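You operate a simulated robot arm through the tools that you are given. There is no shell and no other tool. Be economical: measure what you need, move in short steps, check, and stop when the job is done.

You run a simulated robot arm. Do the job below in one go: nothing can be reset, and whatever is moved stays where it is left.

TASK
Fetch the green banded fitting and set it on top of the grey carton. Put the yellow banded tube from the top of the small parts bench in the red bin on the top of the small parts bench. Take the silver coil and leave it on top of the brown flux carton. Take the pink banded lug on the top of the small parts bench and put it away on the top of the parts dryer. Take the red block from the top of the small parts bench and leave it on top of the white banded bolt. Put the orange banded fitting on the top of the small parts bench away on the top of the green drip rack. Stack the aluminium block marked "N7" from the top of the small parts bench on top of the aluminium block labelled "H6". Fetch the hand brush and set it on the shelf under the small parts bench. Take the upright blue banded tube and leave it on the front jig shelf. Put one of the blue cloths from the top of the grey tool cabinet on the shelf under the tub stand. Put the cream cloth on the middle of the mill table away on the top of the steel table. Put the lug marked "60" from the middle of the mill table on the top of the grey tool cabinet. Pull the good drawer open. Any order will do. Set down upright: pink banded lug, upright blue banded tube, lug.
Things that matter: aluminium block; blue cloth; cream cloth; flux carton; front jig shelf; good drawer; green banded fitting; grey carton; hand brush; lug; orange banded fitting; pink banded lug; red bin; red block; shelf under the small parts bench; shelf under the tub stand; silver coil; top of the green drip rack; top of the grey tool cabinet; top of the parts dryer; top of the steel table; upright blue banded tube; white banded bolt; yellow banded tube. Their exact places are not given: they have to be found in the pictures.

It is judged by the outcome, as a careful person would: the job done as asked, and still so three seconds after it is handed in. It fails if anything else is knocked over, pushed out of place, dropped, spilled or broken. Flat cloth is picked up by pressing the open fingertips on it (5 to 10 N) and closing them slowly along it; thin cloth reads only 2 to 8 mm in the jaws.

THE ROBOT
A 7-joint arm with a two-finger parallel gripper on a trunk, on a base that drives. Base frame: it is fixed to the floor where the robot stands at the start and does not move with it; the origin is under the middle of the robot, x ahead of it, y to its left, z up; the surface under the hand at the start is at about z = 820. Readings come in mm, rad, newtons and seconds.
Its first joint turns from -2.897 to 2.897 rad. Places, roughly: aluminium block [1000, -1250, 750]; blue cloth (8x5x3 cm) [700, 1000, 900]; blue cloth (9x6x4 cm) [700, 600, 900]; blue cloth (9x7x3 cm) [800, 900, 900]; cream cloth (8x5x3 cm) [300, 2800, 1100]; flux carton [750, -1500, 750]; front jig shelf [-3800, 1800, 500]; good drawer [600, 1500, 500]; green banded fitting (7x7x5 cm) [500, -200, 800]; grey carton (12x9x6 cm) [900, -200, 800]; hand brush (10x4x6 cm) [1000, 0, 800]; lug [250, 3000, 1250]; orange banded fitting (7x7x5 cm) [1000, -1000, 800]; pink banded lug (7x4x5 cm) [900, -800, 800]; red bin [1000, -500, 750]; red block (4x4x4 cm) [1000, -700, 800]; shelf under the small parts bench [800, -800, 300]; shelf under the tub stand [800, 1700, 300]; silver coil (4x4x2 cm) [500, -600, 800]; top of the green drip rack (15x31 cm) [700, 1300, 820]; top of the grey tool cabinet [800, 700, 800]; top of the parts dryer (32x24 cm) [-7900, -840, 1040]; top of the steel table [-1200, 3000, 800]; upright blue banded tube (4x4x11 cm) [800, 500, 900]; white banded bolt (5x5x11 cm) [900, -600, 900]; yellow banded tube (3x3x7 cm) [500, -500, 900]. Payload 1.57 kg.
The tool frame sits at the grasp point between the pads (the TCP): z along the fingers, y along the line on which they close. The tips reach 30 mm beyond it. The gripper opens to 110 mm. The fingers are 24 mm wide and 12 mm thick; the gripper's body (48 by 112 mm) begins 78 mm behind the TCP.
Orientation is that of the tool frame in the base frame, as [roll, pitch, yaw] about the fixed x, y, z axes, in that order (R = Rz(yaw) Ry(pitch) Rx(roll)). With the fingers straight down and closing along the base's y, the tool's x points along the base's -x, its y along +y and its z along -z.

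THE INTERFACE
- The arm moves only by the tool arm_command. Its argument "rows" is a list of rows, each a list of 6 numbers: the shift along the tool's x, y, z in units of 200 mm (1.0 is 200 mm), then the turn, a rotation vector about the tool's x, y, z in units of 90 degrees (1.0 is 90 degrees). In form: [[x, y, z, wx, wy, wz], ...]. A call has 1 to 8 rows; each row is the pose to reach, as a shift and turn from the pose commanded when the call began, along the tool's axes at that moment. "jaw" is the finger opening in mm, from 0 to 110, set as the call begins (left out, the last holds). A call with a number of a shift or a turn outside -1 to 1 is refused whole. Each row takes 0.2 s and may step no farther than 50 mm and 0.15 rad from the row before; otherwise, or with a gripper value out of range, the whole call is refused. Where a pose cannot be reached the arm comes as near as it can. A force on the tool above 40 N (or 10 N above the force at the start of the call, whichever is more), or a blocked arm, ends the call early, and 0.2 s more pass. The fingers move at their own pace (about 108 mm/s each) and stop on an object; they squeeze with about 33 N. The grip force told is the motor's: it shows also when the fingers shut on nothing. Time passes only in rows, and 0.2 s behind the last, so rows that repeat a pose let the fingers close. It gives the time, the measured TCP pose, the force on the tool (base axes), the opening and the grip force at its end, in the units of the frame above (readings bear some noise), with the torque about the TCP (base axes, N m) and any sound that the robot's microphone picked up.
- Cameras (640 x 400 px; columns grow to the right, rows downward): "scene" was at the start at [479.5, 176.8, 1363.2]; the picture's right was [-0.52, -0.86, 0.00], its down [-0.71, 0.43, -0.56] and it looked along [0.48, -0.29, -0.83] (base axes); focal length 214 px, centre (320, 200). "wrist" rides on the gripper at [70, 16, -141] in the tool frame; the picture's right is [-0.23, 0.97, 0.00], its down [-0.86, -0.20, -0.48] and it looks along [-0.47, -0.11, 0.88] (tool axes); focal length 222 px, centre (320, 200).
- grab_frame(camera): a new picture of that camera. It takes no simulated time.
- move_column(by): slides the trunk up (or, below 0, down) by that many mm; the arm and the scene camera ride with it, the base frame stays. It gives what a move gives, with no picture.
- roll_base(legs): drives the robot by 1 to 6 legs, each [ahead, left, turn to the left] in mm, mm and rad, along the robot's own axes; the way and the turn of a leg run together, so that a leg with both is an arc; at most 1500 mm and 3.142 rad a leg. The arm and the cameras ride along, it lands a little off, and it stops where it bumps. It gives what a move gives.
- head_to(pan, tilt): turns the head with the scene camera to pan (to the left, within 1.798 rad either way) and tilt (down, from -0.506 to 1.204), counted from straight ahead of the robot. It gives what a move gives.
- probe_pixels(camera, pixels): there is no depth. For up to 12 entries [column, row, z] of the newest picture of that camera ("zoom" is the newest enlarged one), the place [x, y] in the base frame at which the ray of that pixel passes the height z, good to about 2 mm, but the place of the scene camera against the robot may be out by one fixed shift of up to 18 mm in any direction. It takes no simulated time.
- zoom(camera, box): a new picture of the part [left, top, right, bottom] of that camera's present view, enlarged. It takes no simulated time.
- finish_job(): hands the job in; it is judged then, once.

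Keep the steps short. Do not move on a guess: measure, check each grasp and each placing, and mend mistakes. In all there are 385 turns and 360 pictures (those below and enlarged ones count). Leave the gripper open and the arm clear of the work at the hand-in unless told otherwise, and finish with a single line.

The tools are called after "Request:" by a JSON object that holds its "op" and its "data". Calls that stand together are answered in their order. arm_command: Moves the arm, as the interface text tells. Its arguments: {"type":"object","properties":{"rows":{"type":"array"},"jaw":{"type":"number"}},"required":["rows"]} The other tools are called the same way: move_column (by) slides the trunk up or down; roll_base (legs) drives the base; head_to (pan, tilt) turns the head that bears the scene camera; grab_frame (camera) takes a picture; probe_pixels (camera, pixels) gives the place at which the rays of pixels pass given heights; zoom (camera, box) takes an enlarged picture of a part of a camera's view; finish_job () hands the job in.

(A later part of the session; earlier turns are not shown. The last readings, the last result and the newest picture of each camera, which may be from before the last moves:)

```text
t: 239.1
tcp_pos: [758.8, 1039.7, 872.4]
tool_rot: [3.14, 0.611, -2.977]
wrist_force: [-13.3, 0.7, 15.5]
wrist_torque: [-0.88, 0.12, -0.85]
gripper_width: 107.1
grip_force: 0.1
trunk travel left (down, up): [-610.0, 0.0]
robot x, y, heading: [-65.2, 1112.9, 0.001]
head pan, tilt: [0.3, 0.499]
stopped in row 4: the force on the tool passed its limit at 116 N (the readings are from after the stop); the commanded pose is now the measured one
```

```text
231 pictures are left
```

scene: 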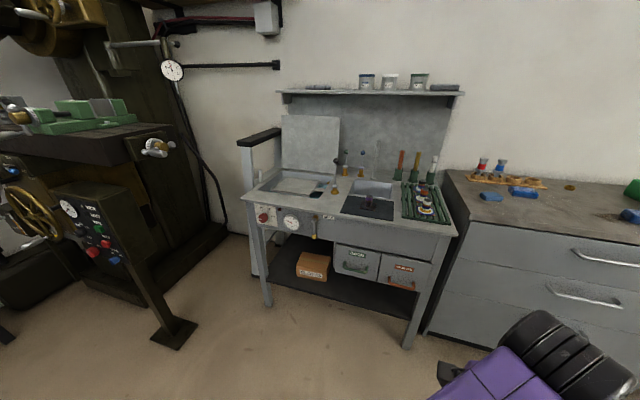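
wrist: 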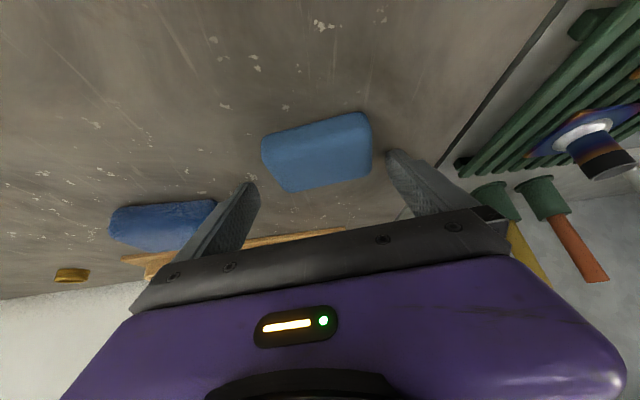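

Request:
{"op": "arm_command", "data": {"rows": [[-0.017, 0, -0.025, 0, 0, 0], [0.05, 0.012, -0.07, 0, 0, 0], [0.106, 0.025, -0.11, 0, 0, 0], [0.106, 0.025, -0.11, 0, 0, 0]]}}

Request:
{"op": "zoom", "data": {"camera": "wrist", "box": [200, 90, 440, 240]}}

```text
t: 240.1
tcp_pos: [728.9, 1041.8, 874.3]
tool_rot: [3.138, 0.608, -2.975]
wrist_force: [-0.5, -0.1, -0.6]
wrist_torque: [0.0, -0.02, 0.0]
gripper_width: 110.0
grip_force: 0.1
trunk travel left (down, up): [-610.0, 0.0]
robot x, y, heading: [-66.2, 1108.8, -0.007]
head pan, tilt: [0.3, 0.499]
```

```text
2.67 times, centred on (320, 165) of wrist
```

zoom: 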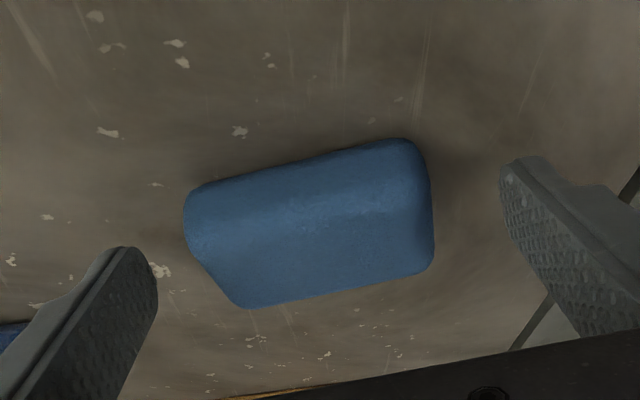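

Request:
{"op": "arm_command", "data": {"rows": [[0, 0, 0, 0, 0, 0], [0, 0, 0, 0, 0, 0], [0, 0, 0, 0, 0, 0], [0, 0, 0, 0, 0, 0], [0, 0, 0, 0, 0, 0]], "jaw": 30}}

Request:
{"op": "arm_command", "data": {"rows": [[-0.1, 0, -0.145, 0, 0, 0], [-0.23, 0, -0.33, 0, 0, 0], [-0.34, 0, -0.5, 0, 0, 0], [-0.45, 0, -0.66, 0, 0, 0]]}}

Request:
{"op": "grab_frame", "data": {"camera": "wrist"}}

```text
t: 241.2
tcp_pos: [728.7, 1041.3, 874.1]
tool_rot: [3.138, 0.607, -2.975]
wrist_force: [-0.9, -0.2, 1.0]
wrist_torque: [0.07, -0.01, 0.0]
gripper_width: 69.0
grip_force: 32.8
trunk travel left (down, up): [-610.0, 0.0]
robot x, y, heading: [-62.1, 1113.1, -0.001]
head pan, tilt: [0.3, 0.499]
```

```text
t: 242.2
tcp_pos: [725.0, 1040.1, 1035.4]
tool_rot: [3.137, 0.607, -2.976]
wrist_force: [-0.1, -0.1, -0.4]
wrist_torque: [0.01, -0.01, 0.02]
gripper_width: 68.6
grip_force: 33.4
trunk travel left (down, up): [-610.0, 0.0]
robot x, y, heading: [-59.7, 1112.3, 0.001]
head pan, tilt: [0.3, 0.499]
```

```text
229 pictures are left
```

wrist: 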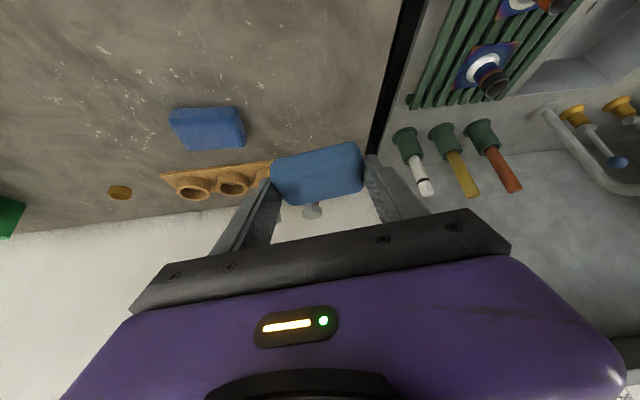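

Request:
{"op": "arm_command", "data": {"rows": [[0, 0, 0, 0.03, 0, 0.043], [0, 0, 0, 0.06, 0, 0.0865]]}}

Request:
{"op": "roll_base", "data": {"legs": [[-560, 0, 0], [0, 580, 0]]}}

Request:
{"op": "move_column", "data": {"by": -400}}

Request:
{"op": "move_column", "data": {"by": -205}}

Request:
{"op": "head_to", "data": {"pan": 0.0, "tilt": 0.4}}

Request:
{"op": "grab_frame", "data": {"camera": "scene"}}

Request:
{"op": "grab_frame", "data": {"camera": "wrist"}}

```text
t: 242.8
tcp_pos: [725.6, 1038.7, 1033.9]
tool_rot: [3.138, 0.607, -3.142]
wrist_force: [0.1, -0.7, 0.5]
wrist_torque: [-0.01, -0.03, 0.0]
gripper_width: 68.7
grip_force: 33.8
trunk travel left (down, up): [-610.0, 0.0]
robot x, y, heading: [-63.2, 1110.7, -0.003]
head pan, tilt: [0.3, 0.499]
```

```text
t: 248.9
tcp_pos: [171.3, 1609.1, 1034.8]
tool_rot: [3.139, 0.606, -3.14]
wrist_force: [0.4, 0.4, -0.1]
wrist_torque: [0.02, 0.03, -0.03]
gripper_width: 68.8
grip_force: 33.0
trunk travel left (down, up): [-610.0, 0.0]
robot x, y, heading: [-618.0, 1685.3, -0.005]
head pan, tilt: [0.3, 0.499]
```

```text
t: 252.7
tcp_pos: [170.7, 1609.3, 634.4]
tool_rot: [3.139, 0.606, -3.141]
wrist_force: [0.3, 0.4, -0.2]
wrist_torque: [-0.02, 0.01, -0.02]
gripper_width: 68.6
grip_force: 33.1
trunk travel left (down, up): [-210.0, 400.0]
robot x, y, heading: [-619.9, 1683.0, 0.003]
head pan, tilt: [0.3, 0.499]
```

```text
t: 254.9
tcp_pos: [170.4, 1610.0, 429.7]
tool_rot: [3.139, 0.608, -3.139]
wrist_force: [-0.7, -0.4, -0.2]
wrist_torque: [0.03, 0.0, 0.01]
gripper_width: 68.8
grip_force: 33.4
trunk travel left (down, up): [-5.0, 605.0]
robot x, y, heading: [-618.1, 1679.8, -0.004]
head pan, tilt: [0.3, 0.499]
```

```text
t: 255.7
tcp_pos: [171.5, 1610.0, 429.7]
tool_rot: [3.136, 0.606, -3.139]
wrist_force: [0.4, 0.3, -0.2]
wrist_torque: [0.0, 0.0, 0.0]
gripper_width: 68.6
grip_force: 32.3
trunk travel left (down, up): [-5.0, 605.0]
robot x, y, heading: [-620.3, 1682.6, -0.006]
head pan, tilt: [0.0, 0.4]
```

```text
228 pictures are left
```

scene: 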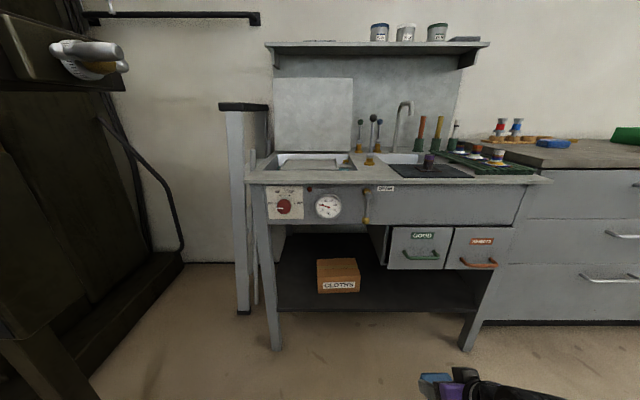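

```text
227 pictures are left
```

wrist: 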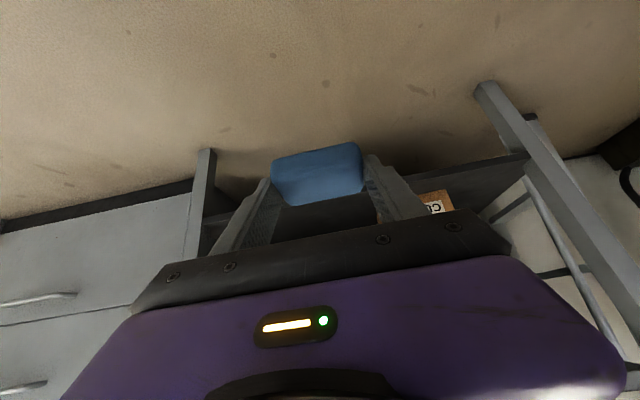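

Request:
{"op": "arm_command", "data": {"rows": [[0.125, 0, 0.18, 0, 0, 0], [0.17, 0, 0.247, 0, 0, 0], [0.17, 0, 0.247, 0, 0, 0]]}}

Request:
{"op": "roll_base", "data": {"legs": [[200, 50, 0.003]]}}

Request:
{"op": "grab_frame", "data": {"camera": "wrist"}}

Request:
{"op": "head_to", "data": {"pan": -0.2, "tilt": 0.7}}

Request:
{"op": "grab_frame", "data": {"camera": "scene"}}

```text
t: 256.5
tcp_pos: [169.0, 1609.3, 369.4]
tool_rot: [3.138, 0.607, -3.138]
wrist_force: [-0.8, -0.1, -1.2]
wrist_torque: [0.01, 0.01, -0.01]
gripper_width: 68.8
grip_force: 33.4
trunk travel left (down, up): [-5.0, 605.0]
robot x, y, heading: [-618.7, 1685.7, -0.003]
head pan, tilt: [0.0, 0.4]
```

```text
t: 258.1
tcp_pos: [364.0, 1662.7, 371.1]
tool_rot: [3.138, 0.609, -3.138]
wrist_force: [-0.3, -0.4, -0.5]
wrist_torque: [0.0, 0.02, -0.02]
gripper_width: 68.8
grip_force: 33.5
trunk travel left (down, up): [-5.0, 605.0]
robot x, y, heading: [-421.3, 1735.4, 0.001]
head pan, tilt: [0.0, 0.4]
```

```text
226 pictures are left
```

wrist: 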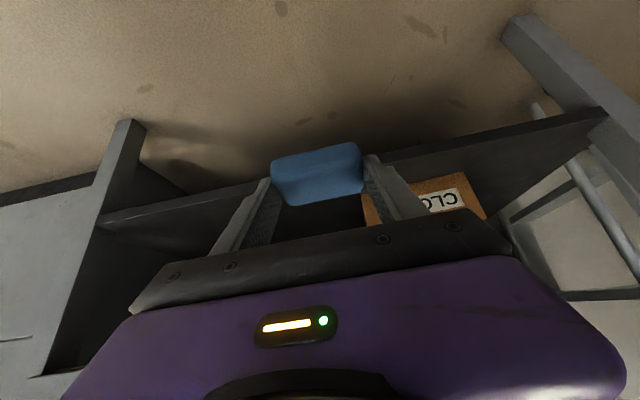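

```text
t: 258.9
tcp_pos: [365.1, 1661.0, 370.1]
tool_rot: [3.139, 0.608, -3.139]
wrist_force: [0.5, -0.5, -0.6]
wrist_torque: [-0.03, -0.01, -0.02]
gripper_width: 69.0
grip_force: 33.1
trunk travel left (down, up): [-5.0, 605.0]
robot x, y, heading: [-421.0, 1733.3, -0.002]
head pan, tilt: [-0.201, 0.7]
```

```text
225 pictures are left
```

scene: 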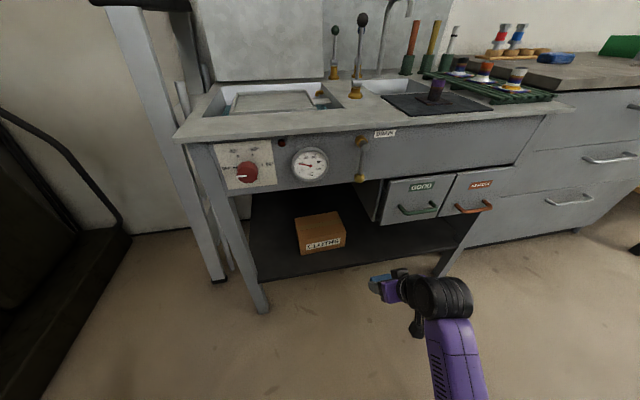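

Request:
{"op": "probe_pixels", "data": {"camera": "wrist", "pixels": [[200, 195, 290], [200, 195, 260], [450, 143, 290], [450, 143, 260], [130, 122, 0], [515, 25, 0]]}}

Request:
{"op": "roll_base", "data": {"legs": [[80, 0, 0]]}}

Request:
{"op": "grab_frame", "data": {"camera": "wrist"}}

```text
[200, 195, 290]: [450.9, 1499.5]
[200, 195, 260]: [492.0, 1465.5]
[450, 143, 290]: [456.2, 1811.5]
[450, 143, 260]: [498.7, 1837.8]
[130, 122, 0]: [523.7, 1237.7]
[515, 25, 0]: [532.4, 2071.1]
```

```text
t: 260.0
tcp_pos: [444.8, 1662.5, 369.4]
tool_rot: [3.139, 0.608, -3.136]
wrist_force: [-0.4, -1.3, 0.1]
wrist_torque: [0.03, -0.02, 0.0]
gripper_width: 68.7
grip_force: 32.7
trunk travel left (down, up): [-5.0, 605.0]
robot x, y, heading: [-343.9, 1728.6, 0.003]
head pan, tilt: [-0.201, 0.7]
```

```text
224 pictures are left
```

wrist: 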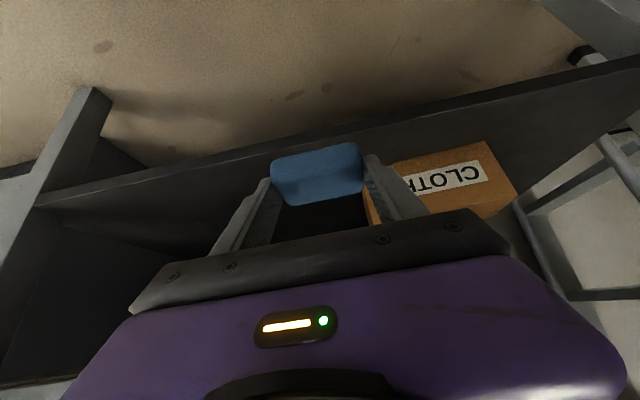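

Request:
{"op": "probe_pixels", "data": {"camera": "wrist", "pixels": [[200, 158, 290], [200, 158, 260], [200, 158, 230], [450, 105, 290], [450, 105, 260], [450, 105, 230], [410, 225, 250], [520, 188, 250]]}}

```text
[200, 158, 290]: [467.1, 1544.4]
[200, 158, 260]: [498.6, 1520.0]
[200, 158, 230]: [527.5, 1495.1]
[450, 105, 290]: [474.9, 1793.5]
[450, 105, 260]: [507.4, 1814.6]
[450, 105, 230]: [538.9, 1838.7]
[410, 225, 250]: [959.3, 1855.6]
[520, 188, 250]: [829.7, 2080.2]
```

Request:
{"op": "probe_pixels", "data": {"camera": "wrist", "pixels": [[395, 165, 262], [487, 142, 262], [365, 190, 262]]}}

Request:
{"op": "roll_base", "data": {"legs": [[75, 0, 0]]}}

Request:
{"op": "grab_frame", "data": {"camera": "wrist"}}

Request:
{"op": "grab_frame", "data": {"camera": "scene"}}

```text
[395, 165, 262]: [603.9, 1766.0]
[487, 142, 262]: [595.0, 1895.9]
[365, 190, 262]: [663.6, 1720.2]
```

```text
t: 261.0
tcp_pos: [521.8, 1664.5, 369.6]
tool_rot: [3.139, 0.606, -3.134]
wrist_force: [0.4, 1.5, -0.1]
wrist_torque: [-0.01, -0.01, 0.02]
gripper_width: 68.7
grip_force: 33.3
trunk travel left (down, up): [-5.0, 605.0]
robot x, y, heading: [-263.8, 1735.2, 0.005]
head pan, tilt: [-0.201, 0.7]
```

```text
223 pictures are left
```

wrist: 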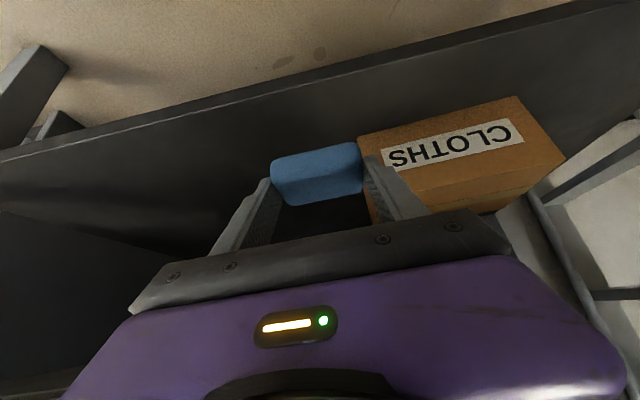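

```text
222 pictures are left
```

scene: 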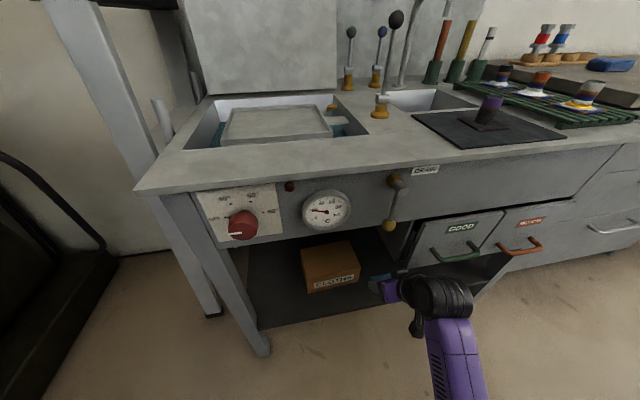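

Request:
{"op": "probe_pixels", "data": {"camera": "wrist", "pixels": [[362, 138, 262], [362, 138, 300], [515, 97, 262], [360, 60, 250], [200, 105, 250], [245, 175, 262]]}}

```text
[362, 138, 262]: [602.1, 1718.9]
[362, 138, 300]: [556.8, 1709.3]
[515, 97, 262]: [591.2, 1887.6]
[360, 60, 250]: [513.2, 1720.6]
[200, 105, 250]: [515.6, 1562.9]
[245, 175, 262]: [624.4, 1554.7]
```

Request:
{"op": "arm_command", "data": {"rows": [[-0.144, -0.1, 0.1, 0, 0, 0], [-0.06, -0.1, 0.22, 0, 0, 0], [0.012, -0.1, 0.325, 0, 0, 0], [0.012, -0.1, 0.325, 0, 0, 0]]}}

Request:
{"op": "arm_command", "data": {"rows": [[0.02, 0, 0.029, 0, 0, 0], [0.04, 0, 0.058, 0, 0, 0], [0.055, 0, 0.08, 0, 0, 0], [0.055, 0, 0.08, 0, 0, 0]]}}

Request:
{"op": "grab_frame", "data": {"camera": "wrist"}}

```text
t: 261.4
tcp_pos: [536.4, 1660.8, 366.8]
tool_rot: [3.134, 0.59, -3.123]
wrist_force: [-1.2, 2.4, 0.8]
wrist_torque: [-0.28, -0.07, -0.12]
gripper_width: 68.6
grip_force: 33.1
trunk travel left (down, up): [-5.0, 605.0]
robot x, y, heading: [-263.6, 1732.4, 0.004]
head pan, tilt: [-0.201, 0.7]
stopped in row 1: the force on the tool passed its limit at 165 N (the readings are from after the stop); the commanded pose is now the measured one
```

```text
t: 262.4
tcp_pos: [535.8, 1660.0, 346.8]
tool_rot: [3.134, 0.589, -3.12]
wrist_force: [1.0, 7.0, 3.3]
wrist_torque: [-0.89, 0.26, -0.21]
gripper_width: 68.7
grip_force: 32.9
trunk travel left (down, up): [-5.0, 605.0]
robot x, y, heading: [-267.0, 1729.1, 0.006]
head pan, tilt: [-0.201, 0.7]
```

```text
221 pictures are left
```

wrist: 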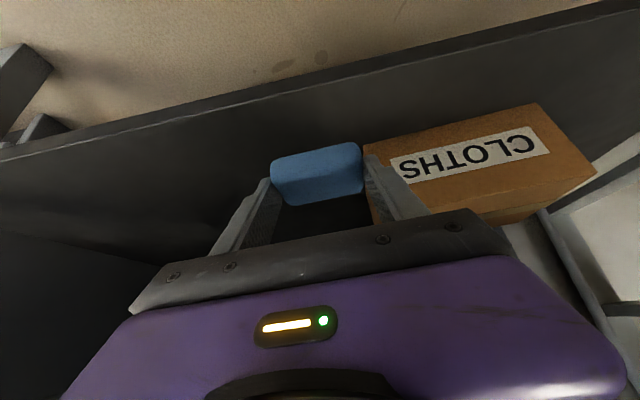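

Request:
{"op": "arm_command", "data": {"rows": [[0, 0.05, 0, 0, 0, 0], [0, 0.08, 0, 0, 0, 0], [0, 0.08, 0, 0, 0, 0]]}}

Request:
{"op": "zoom", "data": {"camera": "scene", "box": [280, 180, 560, 355]}}

```text
t: 263.2
tcp_pos: [535.5, 1677.1, 348.1]
tool_rot: [3.134, 0.59, -3.123]
wrist_force: [-0.1, -0.4, 0.0]
wrist_torque: [-0.03, -0.04, 0.01]
gripper_width: 68.5
grip_force: 33.1
trunk travel left (down, up): [-5.0, 605.0]
robot x, y, heading: [-266.0, 1735.5, 0.007]
head pan, tilt: [-0.201, 0.7]
```

```text
2.29 times, centred on (420, 268) of scene
```

zoom: 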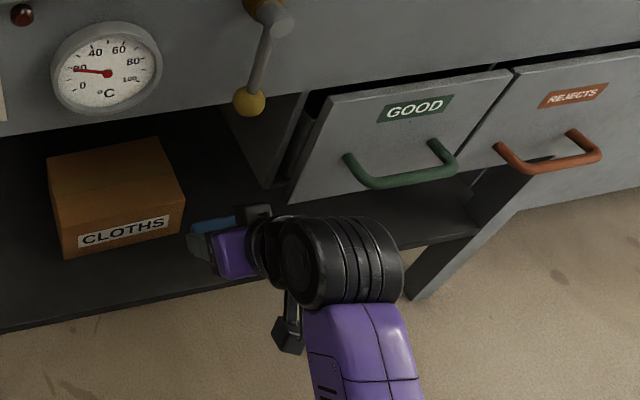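

Request:
{"op": "arm_command", "data": {"rows": [[-0.06, 0, -0.09, 0, 0, 0], [-0.06, 0, -0.09, 0, 0, 0]]}}

Request:
{"op": "roll_base", "data": {"legs": [[-150, 0, -0.005], [0, 285, 0]]}}

Request:
{"op": "grab_frame", "data": {"camera": "wrist"}}

Request:
{"op": "grab_frame", "data": {"camera": "scene"}}

```text
t: 263.8
tcp_pos: [534.2, 1676.0, 370.2]
tool_rot: [3.133, 0.585, -3.123]
wrist_force: [-0.4, 0.5, -0.4]
wrist_torque: [0.0, 0.01, 0.01]
gripper_width: 68.7
grip_force: 32.9
trunk travel left (down, up): [-5.0, 605.0]
robot x, y, heading: [-265.1, 1734.8, 0.006]
head pan, tilt: [-0.201, 0.7]
```

```text
t: 266.7
tcp_pos: [386.7, 1947.1, 370.4]
tool_rot: [3.133, 0.589, -3.13]
wrist_force: [-0.1, -1.3, 0.0]
wrist_torque: [-0.02, 0.0, -0.03]
gripper_width: 68.7
grip_force: 33.3
trunk travel left (down, up): [-5.0, 605.0]
robot x, y, heading: [-413.3, 2008.7, -0.003]
head pan, tilt: [-0.201, 0.7]
```

```text
219 pictures are left
```

wrist: 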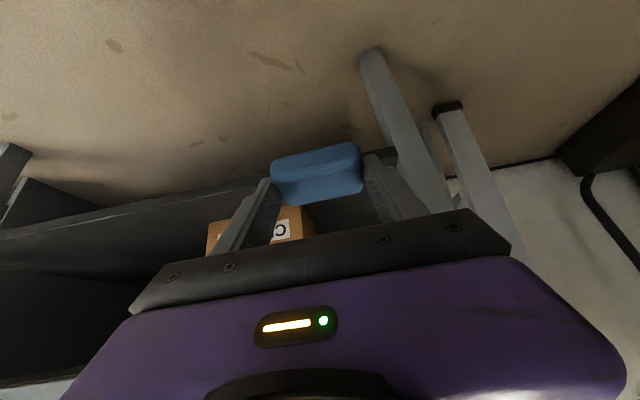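

```text
218 pictures are left
```

scene: 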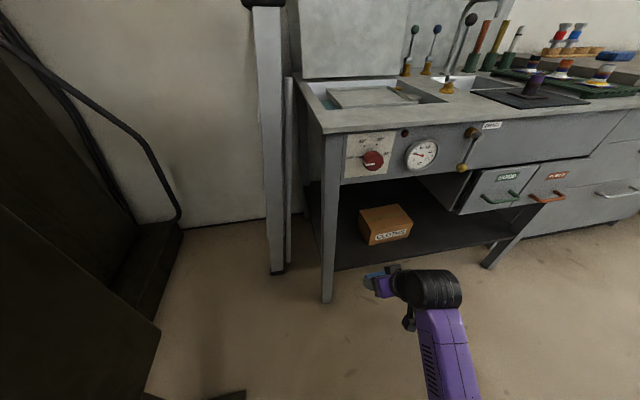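

Request:
{"op": "probe_pixels", "data": {"camera": "wrist", "pixels": [[362, 58, 0], [382, 50, 0], [437, 108, 0], [240, 188, 260], [310, 205, 262]]}}

```text
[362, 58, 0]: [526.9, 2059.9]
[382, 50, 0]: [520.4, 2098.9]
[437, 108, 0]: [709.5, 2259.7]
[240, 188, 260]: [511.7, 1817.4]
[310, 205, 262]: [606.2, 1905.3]
```

Request:
{"op": "roll_base", "data": {"legs": [[130, 11, 0.0]]}}

Request:
{"op": "grab_frame", "data": {"camera": "wrist"}}

Request:
{"op": "grab_frame", "data": {"camera": "scene"}}

```text
t: 268.0
tcp_pos: [514.7, 1958.1, 369.5]
tool_rot: [3.133, 0.588, -3.128]
wrist_force: [0.6, 0.2, 0.2]
wrist_torque: [-0.04, 0.01, -0.01]
gripper_width: 68.7
grip_force: 33.5
trunk travel left (down, up): [-5.0, 605.0]
robot x, y, heading: [-283.3, 2020.3, -0.004]
head pan, tilt: [-0.201, 0.7]
```

```text
217 pictures are left
```

wrist: 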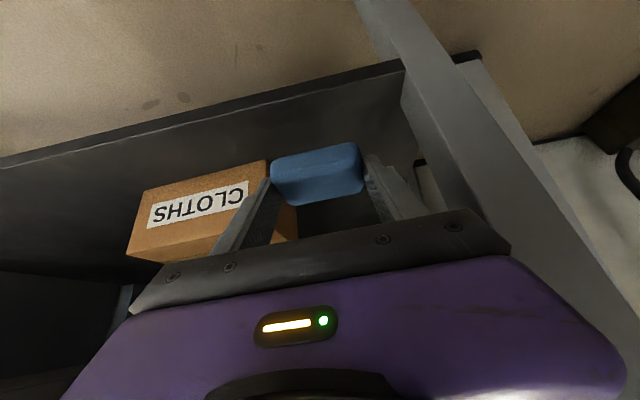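

```text
216 pictures are left
```

scene: 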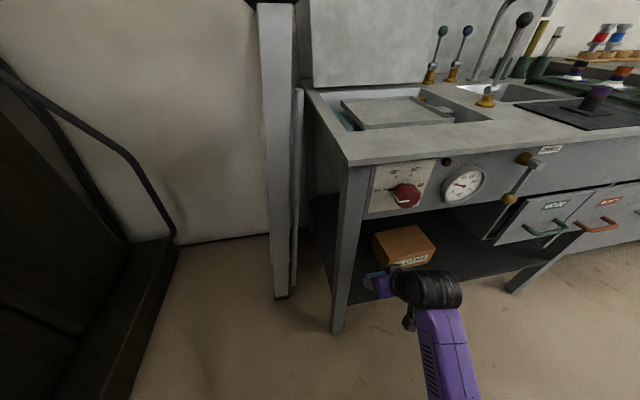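

Request:
{"op": "arm_command", "data": {"rows": [[-0.083, 0, 0.055, 0, 0, 0], [-0.166, 0, 0.111, 0, 0, 0], [-0.166, 0, 0.111, 0, 0, 0]]}}

Request:
{"op": "arm_command", "data": {"rows": [[0.08, 0, 0.12, 0, 0, 0], [0.15, 0, 0.225, 0, 0, 0], [0.15, 0, 0.225, 0, 0, 0]]}}

Request:
{"op": "arm_command", "data": {"rows": [[0.014, 0, 0.02, 0, 0, 0], [0.028, 0, 0.04, 0, 0, 0], [0.042, 0, 0.06, 0, 0, 0], [0.042, 0, 0.06, 0, 0, 0]]}}

Request:
{"op": "grab_frame", "data": {"camera": "wrist"}}

```text
t: 268.8
tcp_pos: [557.1, 1959.3, 368.9]
tool_rot: [3.132, 0.586, -3.129]
wrist_force: [0.3, 0.9, -0.1]
wrist_torque: [0.04, 0.02, -0.03]
gripper_width: 68.7
grip_force: 32.7
trunk travel left (down, up): [-5.0, 605.0]
robot x, y, heading: [-281.7, 2018.4, -0.004]
head pan, tilt: [-0.201, 0.7]
```

```text
t: 269.6
tcp_pos: [556.0, 1960.1, 312.0]
tool_rot: [3.135, 0.585, -3.129]
wrist_force: [0.3, -0.1, -0.2]
wrist_torque: [0.01, 0.02, 0.0]
gripper_width: 68.8
grip_force: 32.9
trunk travel left (down, up): [-5.0, 605.0]
robot x, y, heading: [-283.4, 2019.2, -0.004]
head pan, tilt: [-0.201, 0.7]
```

```text
t: 270.6
tcp_pos: [555.7, 1960.5, 299.9]
tool_rot: [3.133, 0.586, -3.126]
wrist_force: [-1.1, -0.2, -1.1]
wrist_torque: [0.01, 0.02, 0.0]
gripper_width: 68.6
grip_force: 33.2
trunk travel left (down, up): [-5.0, 605.0]
robot x, y, heading: [-284.4, 2021.1, -0.002]
head pan, tilt: [-0.201, 0.7]
```

```text
215 pictures are left
```

wrist: 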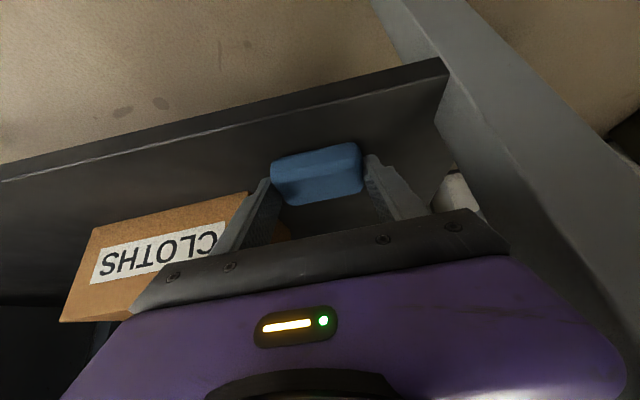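

Request:
{"op": "arm_command", "data": {"rows": [[0.014, 0, 0.02, 0, 0, 0], [0.028, 0, 0.04, 0, 0, 0], [0.042, 0, 0.06, 0, 0, 0], [0.056, 0, 0.08, 0, 0, 0], [0.056, 0, 0.08, 0, 0, 0]]}}

Request:
{"op": "arm_command", "data": {"rows": [[0.014, 0, 0.02, 0, 0, 0], [0.028, 0, 0.04, 0, 0, 0], [0.042, 0, 0.06, 0, 0, 0], [0.056, 0, 0.08, 0, 0, 0], [0.056, 0, 0.08, 0, 0, 0]]}}

Request:
{"op": "grab_frame", "data": {"camera": "wrist"}}

```text
t: 271.3
tcp_pos: [557.6, 1960.5, 294.5]
tool_rot: [3.135, 0.606, -3.129]
wrist_force: [-2.1, 0.2, 9.6]
wrist_torque: [-0.12, -0.11, 0.01]
gripper_width: 68.7
grip_force: 33.4
trunk travel left (down, up): [-5.0, 605.0]
robot x, y, heading: [-284.4, 2018.6, -0.005]
head pan, tilt: [-0.201, 0.7]
stopped in row 3: the force on the tool passed its limit at 47 N (the readings are from after the stop); the commanded pose is now the measured one
```

```text
t: 271.8
tcp_pos: [561.7, 1960.4, 294.8]
tool_rot: [3.134, 0.613, -3.127]
wrist_force: [-3.0, -0.1, 11.3]
wrist_torque: [-0.04, 0.18, 0.01]
gripper_width: 68.6
grip_force: 32.8
trunk travel left (down, up): [-5.0, 605.0]
robot x, y, heading: [-283.7, 2019.0, -0.001]
head pan, tilt: [-0.201, 0.7]
stopped in row 2: the force on the tool passed its limit at 46 N (the readings are from after the stop); the commanded pose is now the measured one
```

```text
214 pictures are left
```

wrist: 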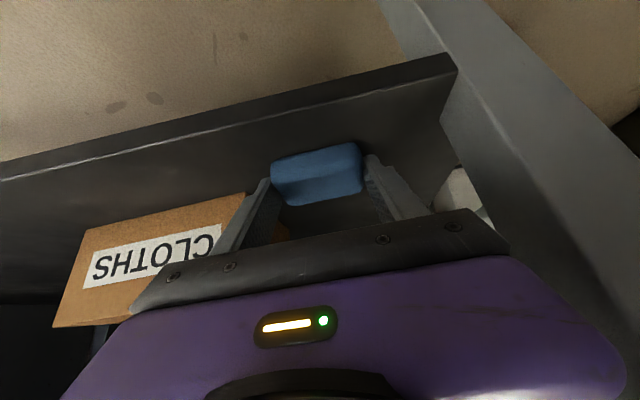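

Request:
{"op": "arm_command", "data": {"rows": [[-0.01, 0, -0.015, 0, 0, 0], [-0.01, 0, -0.015, 0, 0, 0], [-0.01, 0, -0.015, 0, 0, 0]], "jaw": 90}}

Request:
{"op": "arm_command", "data": {"rows": [[0, 0, -0.2, 0, 0, 0], [0, 0, -0.4, 0, 0, 0], [0, 0, -0.6, 0, 0, 0]]}}

Request:
{"op": "grab_frame", "data": {"camera": "wrist"}}

```text
t: 272.6
tcp_pos: [560.3, 1961.0, 296.5]
tool_rot: [3.136, 0.611, -3.13]
wrist_force: [0.3, 0.5, -0.5]
wrist_torque: [0.0, 0.03, 0.0]
gripper_width: 90.1
grip_force: 0.1
trunk travel left (down, up): [-5.0, 605.0]
robot x, y, heading: [-285.6, 2023.2, -0.003]
head pan, tilt: [-0.201, 0.7]
```

```text
t: 273.4
tcp_pos: [491.4, 1957.9, 394.8]
tool_rot: [3.136, 0.611, -3.127]
wrist_force: [-0.3, -0.4, -0.4]
wrist_torque: [-0.02, -0.02, -0.04]
gripper_width: 90.1
grip_force: 0.1
trunk travel left (down, up): [-5.0, 605.0]
robot x, y, heading: [-286.8, 2017.7, -0.005]
head pan, tilt: [-0.201, 0.7]
```

```text
213 pictures are left
```

wrist: 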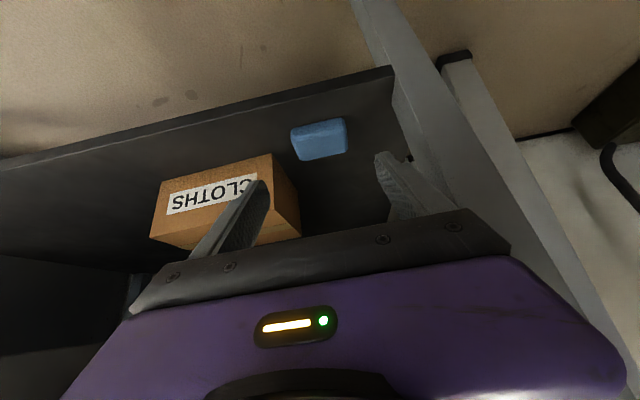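

Request:
{"op": "roll_base", "data": {"legs": [[-230, 0, 0], [0, -430, 0]]}}

Request:
{"op": "move_column", "data": {"by": 250}}

Request:
{"op": "grab_frame", "data": {"camera": "wrist"}}

Request:
{"op": "grab_frame", "data": {"camera": "scene"}}

```text
t: 277.4
tcp_pos: [255.8, 1521.9, 395.3]
tool_rot: [3.136, 0.611, -3.122]
wrist_force: [0.2, 0.6, -0.3]
wrist_torque: [0.0, -0.02, -0.03]
gripper_width: 89.8
grip_force: 0.0
trunk travel left (down, up): [-5.0, 605.0]
robot x, y, heading: [-522.2, 1583.0, 0.002]
head pan, tilt: [-0.201, 0.7]
```

```text
t: 280.0
tcp_pos: [255.9, 1520.3, 643.5]
tool_rot: [3.135, 0.609, -3.124]
wrist_force: [0.6, 0.4, 0.5]
wrist_torque: [-0.01, -0.02, -0.02]
gripper_width: 90.0
grip_force: 0.1
trunk travel left (down, up): [-255.0, 355.0]
robot x, y, heading: [-518.7, 1579.9, 0.001]
head pan, tilt: [-0.201, 0.7]
```

```text
212 pictures are left
```

wrist: 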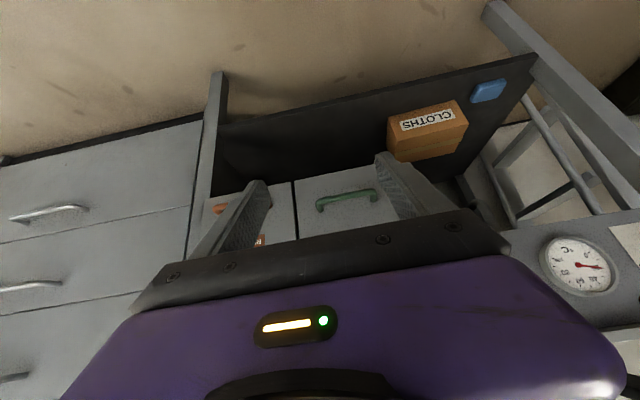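

```text
211 pictures are left
```

scene: 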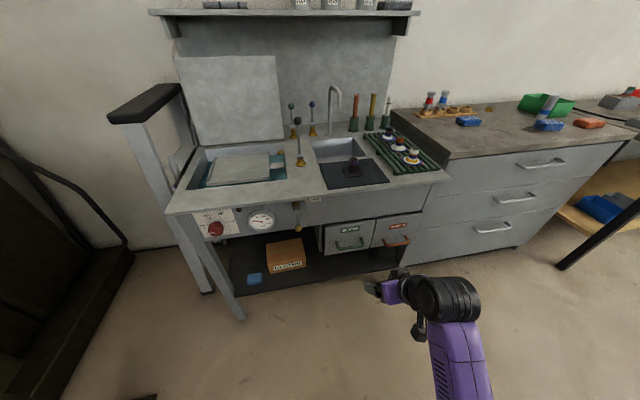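

Request:
{"op": "zoom", "data": {"camera": "wrist", "box": [280, 160, 408, 240]}}

Request:
{"op": "probe_pixels", "data": {"camera": "wrist", "pixels": [[347, 194, 550], [347, 194, 500], [347, 194, 450]]}}

Request:
{"op": "roll_base", "data": {"legs": [[70, 0, 0]]}}

Request:
{"op": "zoom", "data": {"camera": "wrist", "box": [260, 110, 420, 210]}}

```text
5.00 times, centred on (344, 200) of wrist
```

zoom: 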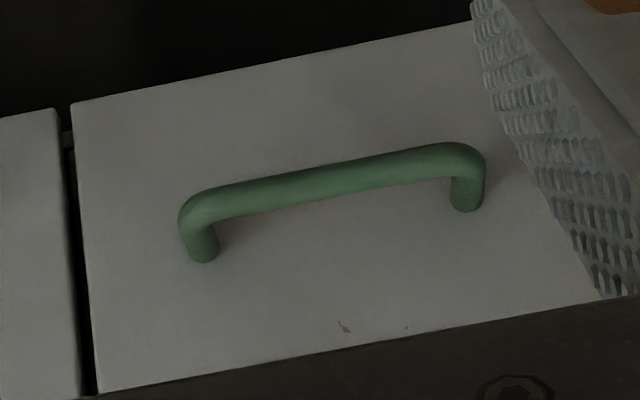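

```text
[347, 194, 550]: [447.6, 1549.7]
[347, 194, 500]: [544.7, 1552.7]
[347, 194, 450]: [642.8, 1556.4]
```

```text
t: 281.0
tcp_pos: [327.5, 1519.9, 643.7]
tool_rot: [3.135, 0.611, -3.125]
wrist_force: [-0.1, -0.5, -0.4]
wrist_torque: [0.02, 0.02, -0.02]
gripper_width: 89.8
grip_force: 0.0
trunk travel left (down, up): [-255.0, 355.0]
robot x, y, heading: [-447.1, 1577.9, -0.0]
head pan, tilt: [-0.201, 0.7]
```

```text
4.00 times, centred on (340, 160) of wrist
```

zoom: 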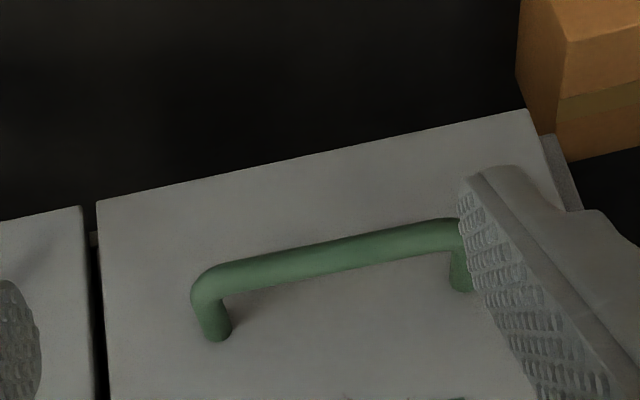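

Request:
{"op": "probe_pixels", "data": {"camera": "zoom", "pixels": [[335, 256, 600], [335, 256, 550], [335, 256, 500], [335, 256, 450], [205, 285, 520], [455, 228, 520], [100, 205, 450], [525, 112, 450]]}}

```text
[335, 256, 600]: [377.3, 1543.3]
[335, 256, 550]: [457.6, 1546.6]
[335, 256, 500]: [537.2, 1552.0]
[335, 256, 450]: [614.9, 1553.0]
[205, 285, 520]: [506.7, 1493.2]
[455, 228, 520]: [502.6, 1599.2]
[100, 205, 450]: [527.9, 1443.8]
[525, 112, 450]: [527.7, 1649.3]
```

Request:
{"op": "arm_command", "data": {"rows": [[0, 0, 0, 0, -0.09, 0], [0, 0, 0, 0, -0.18, 0], [0, 0, 0, 0, -0.27, 0], [0, 0, 0, 0, -0.36, 0], [0, 0, 0, 0, -0.38, 0]], "jaw": 50}}

Request:
{"op": "arm_command", "data": {"rows": [[0, 0, 0, 0, 0, 0.09], [0, 0, 0, 0, 0, 0.18], [0, 0, 0, 0, 0, 0.27], [0, 0, 0, 0, 0, 0.36], [0, 0, 0, 0, 0, 0.45], [0, 0, 0, 0, 0, 0.54]]}}

Request:
{"op": "arm_command", "data": {"rows": [[0, 0, 0, 0, 0, 0.09], [0, 0, 0, 0, 0, 0.18], [0, 0, 0, 0, 0, 0.27], [0, 0, 0, 0, 0, 0.36], [0, 0, 0, 0, 0, 0.45], [0, 0, 0, 0, 0, 0.46]]}}

Request:
{"op": "grab_frame", "data": {"camera": "wrist"}}

Request:
{"op": "grab_frame", "data": {"camera": "scene"}}

```text
t: 282.2
tcp_pos: [328.3, 1520.7, 643.7]
tool_rot: [3.127, 1.209, -3.133]
wrist_force: [0.1, -0.7, 0.8]
wrist_torque: [0.01, -0.02, -0.01]
gripper_width: 50.3
grip_force: 0.0
trunk travel left (down, up): [-255.0, 355.0]
robot x, y, heading: [-445.0, 1582.5, 0.003]
head pan, tilt: [-0.201, 0.7]
```

```text
t: 283.6
tcp_pos: [327.5, 1519.8, 644.9]
tool_rot: [2.038, 0.66, 1.895]
wrist_force: [0.2, 0.1, 0.6]
wrist_torque: [-0.03, 0.0, 0.01]
gripper_width: 49.9
grip_force: 0.0
trunk travel left (down, up): [-255.0, 355.0]
robot x, y, heading: [-447.5, 1580.8, 0.005]
head pan, tilt: [-0.201, 0.7]
```

```text
t: 285.0
tcp_pos: [328.8, 1520.6, 642.1]
tool_rot: [1.933, -0.007, 1.593]
wrist_force: [-0.7, 0.0, 0.2]
wrist_torque: [0.02, 0.01, -0.02]
gripper_width: 49.9
grip_force: 0.2
trunk travel left (down, up): [-255.0, 355.0]
robot x, y, heading: [-444.4, 1577.7, 0.003]
head pan, tilt: [-0.201, 0.7]
```

```text
208 pictures are left
```

wrist: 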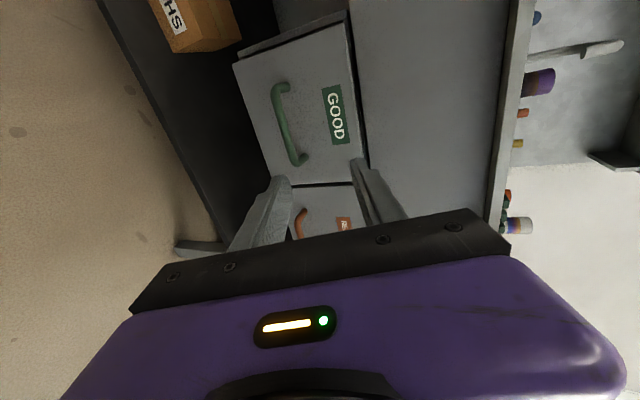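

```text
207 pictures are left
```

scene: 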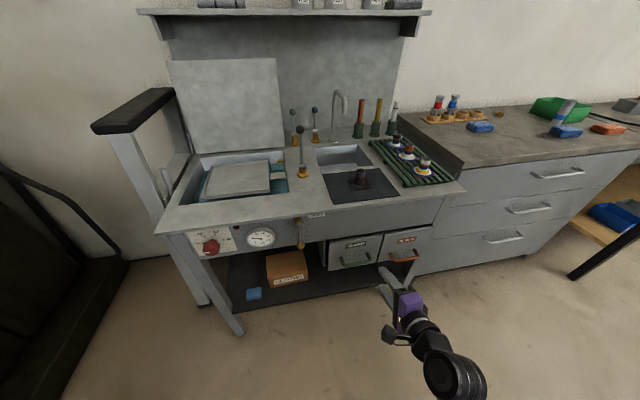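

Request:
{"op": "arm_command", "data": {"rows": [[0.04, -0.09, 0.18, 0, 0, 0], [0.08, -0.18, 0.37, 0, 0, 0], [0.12, -0.26, 0.56, 0, 0, 0], [0.12, -0.26, 0.585, 0, 0, 0], [0.12, -0.26, 0.585, 0, 0, 0]]}}

Request:
{"op": "grab_frame", "data": {"camera": "wrist"}}

```text
t: 286.2
tcp_pos: [418.9, 1546.8, 555.1]
tool_rot: [1.933, -0.007, 1.591]
wrist_force: [-0.4, 0.0, 0.3]
wrist_torque: [-0.01, -0.01, 0.0]
gripper_width: 50.3
grip_force: 0.0
trunk travel left (down, up): [-255.0, 355.0]
robot x, y, heading: [-452.1, 1582.4, 0.001]
head pan, tilt: [-0.201, 0.7]
```

```text
206 pictures are left
```

wrist: 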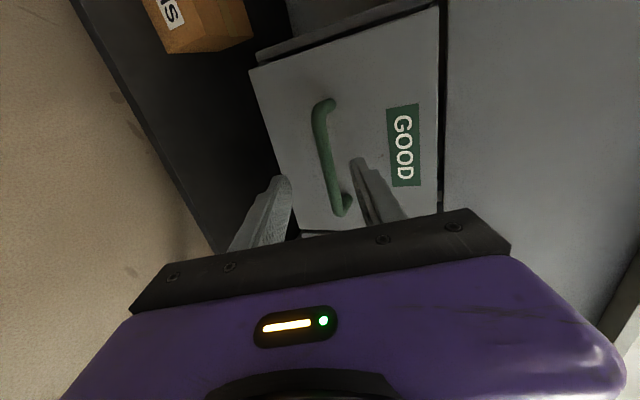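

Request:
{"op": "arm_command", "data": {"rows": [[0, 0, 0.15, 0, 0, 0], [0, 0, 0.25, 0, 0, 0], [0, 0, 0.25, 0, 0, 0]]}}

Request:
{"op": "grab_frame", "data": {"camera": "wrist"}}

```text
t: 286.9
tcp_pos: [460.8, 1547.6, 537.8]
tool_rot: [1.933, -0.004, 1.59]
wrist_force: [-18.4, 2.0, 7.2]
wrist_torque: [-0.06, -0.69, -0.16]
gripper_width: 50.4
grip_force: 0.0
trunk travel left (down, up): [-255.0, 355.0]
robot x, y, heading: [-451.9, 1580.5, 0.003]
head pan, tilt: [-0.201, 0.7]
stopped in row 3: the force on the tool passed its limit at 73 N (the readings are from after the stop); the commanded pose is now the measured one
```

```text
205 pictures are left
```

wrist: 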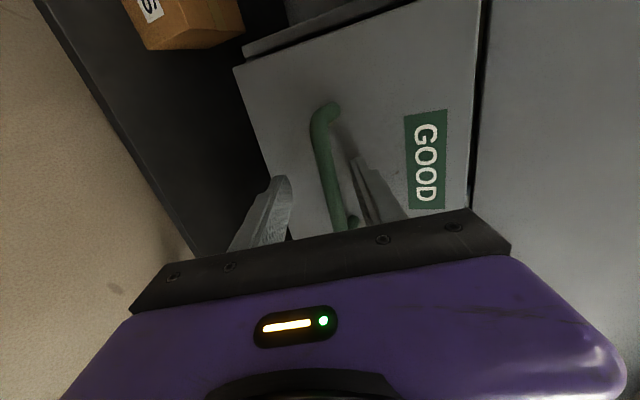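

Request:
{"op": "arm_command", "data": {"rows": [[0, 0, -0.02, 0, 0, 0], [0, 0, -0.02, 0, 0, 0], [0, 0, -0.02, 0, 0, 0], [0, 0, -0.02, 0, 0, 0]], "jaw": 0}}

Request:
{"op": "grab_frame", "data": {"camera": "wrist"}}

```text
t: 287.9
tcp_pos: [460.9, 1546.8, 545.4]
tool_rot: [1.918, -0.002, 1.59]
wrist_force: [1.4, 6.3, 36.6]
wrist_torque: [0.04, -0.15, 0.34]
gripper_width: 11.9
grip_force: 28.9
trunk travel left (down, up): [-255.0, 355.0]
robot x, y, heading: [-446.5, 1577.4, -0.003]
head pan, tilt: [-0.201, 0.7]
```

```text
204 pictures are left
```

wrist: 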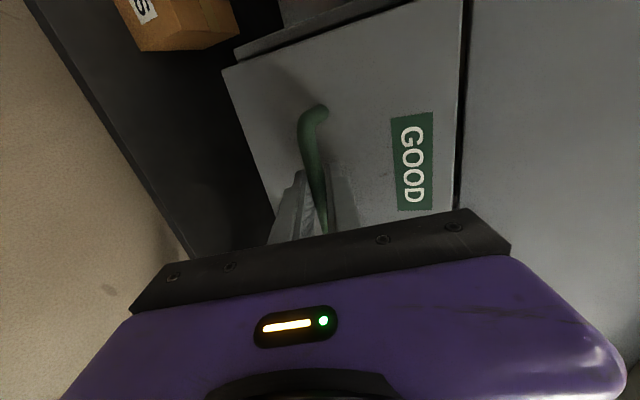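

Request:
{"op": "arm_command", "data": {"rows": [[0, 0.03, -0.01, 0, 0, 0], [0, 0.03, -0.01, 0, 0, 0]]}}

Request:
{"op": "arm_command", "data": {"rows": [[0, -0.035, -0.094, 0, 0, 0], [0, -0.07, -0.187, 0, 0, 0], [0, -0.106, -0.28, 0, 0, 0], [0, -0.142, -0.374, 0, 0, 0], [0, -0.177, -0.467, 0, 0, 0], [0, -0.212, -0.56, 0, 0, 0], [0, -0.248, -0.655, 0, 0, 0], [0, -0.283, -0.748, 0, 0, 0]]}}

Request:
{"op": "grab_frame", "data": {"camera": "wrist"}}

```text
t: 288.5
tcp_pos: [456.1, 1546.4, 546.9]
tool_rot: [1.929, -0.005, 1.59]
wrist_force: [0.3, 5.5, 18.4]
wrist_torque: [-0.37, -0.12, -0.55]
gripper_width: 11.6
grip_force: 29.4
trunk travel left (down, up): [-255.0, 355.0]
robot x, y, heading: [-448.6, 1576.8, 0.001]
head pan, tilt: [-0.201, 0.7]
```

```text
t: 290.3
tcp_pos: [297.7, 1547.2, 545.8]
tool_rot: [1.935, -0.006, 1.593]
wrist_force: [1.4, 18.4, 14.7]
wrist_torque: [-0.13, -0.01, 0.03]
gripper_width: 11.6
grip_force: 29.5
trunk travel left (down, up): [-255.0, 355.0]
robot x, y, heading: [-446.2, 1579.4, 0.005]
head pan, tilt: [-0.201, 0.7]
```

```text
203 pictures are left
```

wrist: 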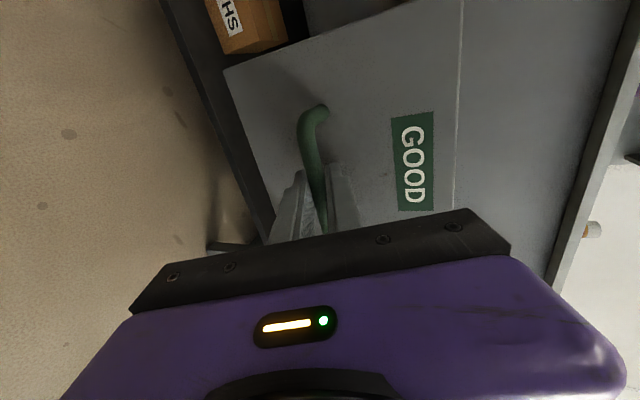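

Request:
{"op": "grab_frame", "data": {"camera": "scene"}}

Request:
{"op": "arm_command", "data": {"rows": [[0, -0.035, -0.094, 0, 0, 0], [0, -0.07, -0.187, 0, 0, 0], [0, -0.106, -0.28, 0, 0, 0], [0, -0.142, -0.374, 0, 0, 0]]}}

```text
202 pictures are left
```

scene: 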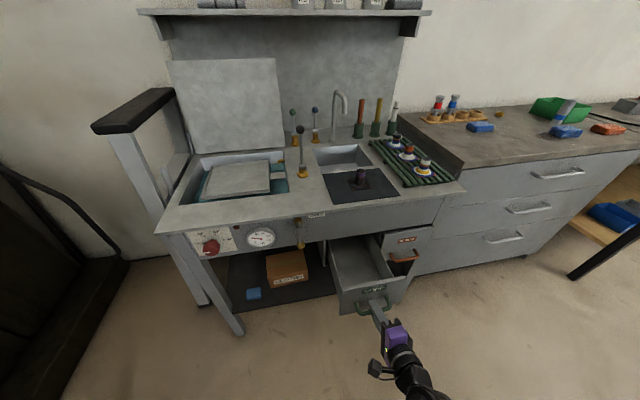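

```text
t: 291.3
tcp_pos: [218.4, 1546.1, 547.4]
tool_rot: [1.929, -0.008, 1.596]
wrist_force: [1.8, 30.6, 22.9]
wrist_torque: [-0.2, -0.07, 0.1]
gripper_width: 11.8
grip_force: 28.4
trunk travel left (down, up): [-255.0, 355.0]
robot x, y, heading: [-445.0, 1578.3, 0.001]
head pan, tilt: [-0.201, 0.7]
```

Request:
{"op": "arm_command", "data": {"rows": [[0, 0, 0, 0, 0, 0], [0, 0, 0, 0, 0, 0], [0, 0, -0.1, 0, 0, 0], [0, 0, -0.3, 0, 0, 0], [0, 0, -0.5, 0, 0, 0], [0, 0, -0.7, 0, 0, 0]], "jaw": 60}}

Request:
{"op": "grab_frame", "data": {"camera": "scene"}}

```text
t: 292.7
tcp_pos: [87.6, 1537.3, 594.8]
tool_rot: [1.931, -0.004, 1.591]
wrist_force: [-0.2, -0.6, 0.2]
wrist_torque: [0.0, 0.0, -0.06]
gripper_width: 59.8
grip_force: 0.1
trunk travel left (down, up): [-255.0, 355.0]
robot x, y, heading: [-448.8, 1576.7, -0.004]
head pan, tilt: [-0.201, 0.7]
```

```text
201 pictures are left
```

scene: 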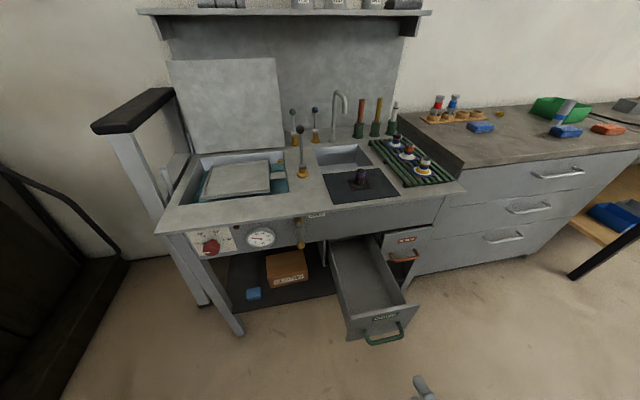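

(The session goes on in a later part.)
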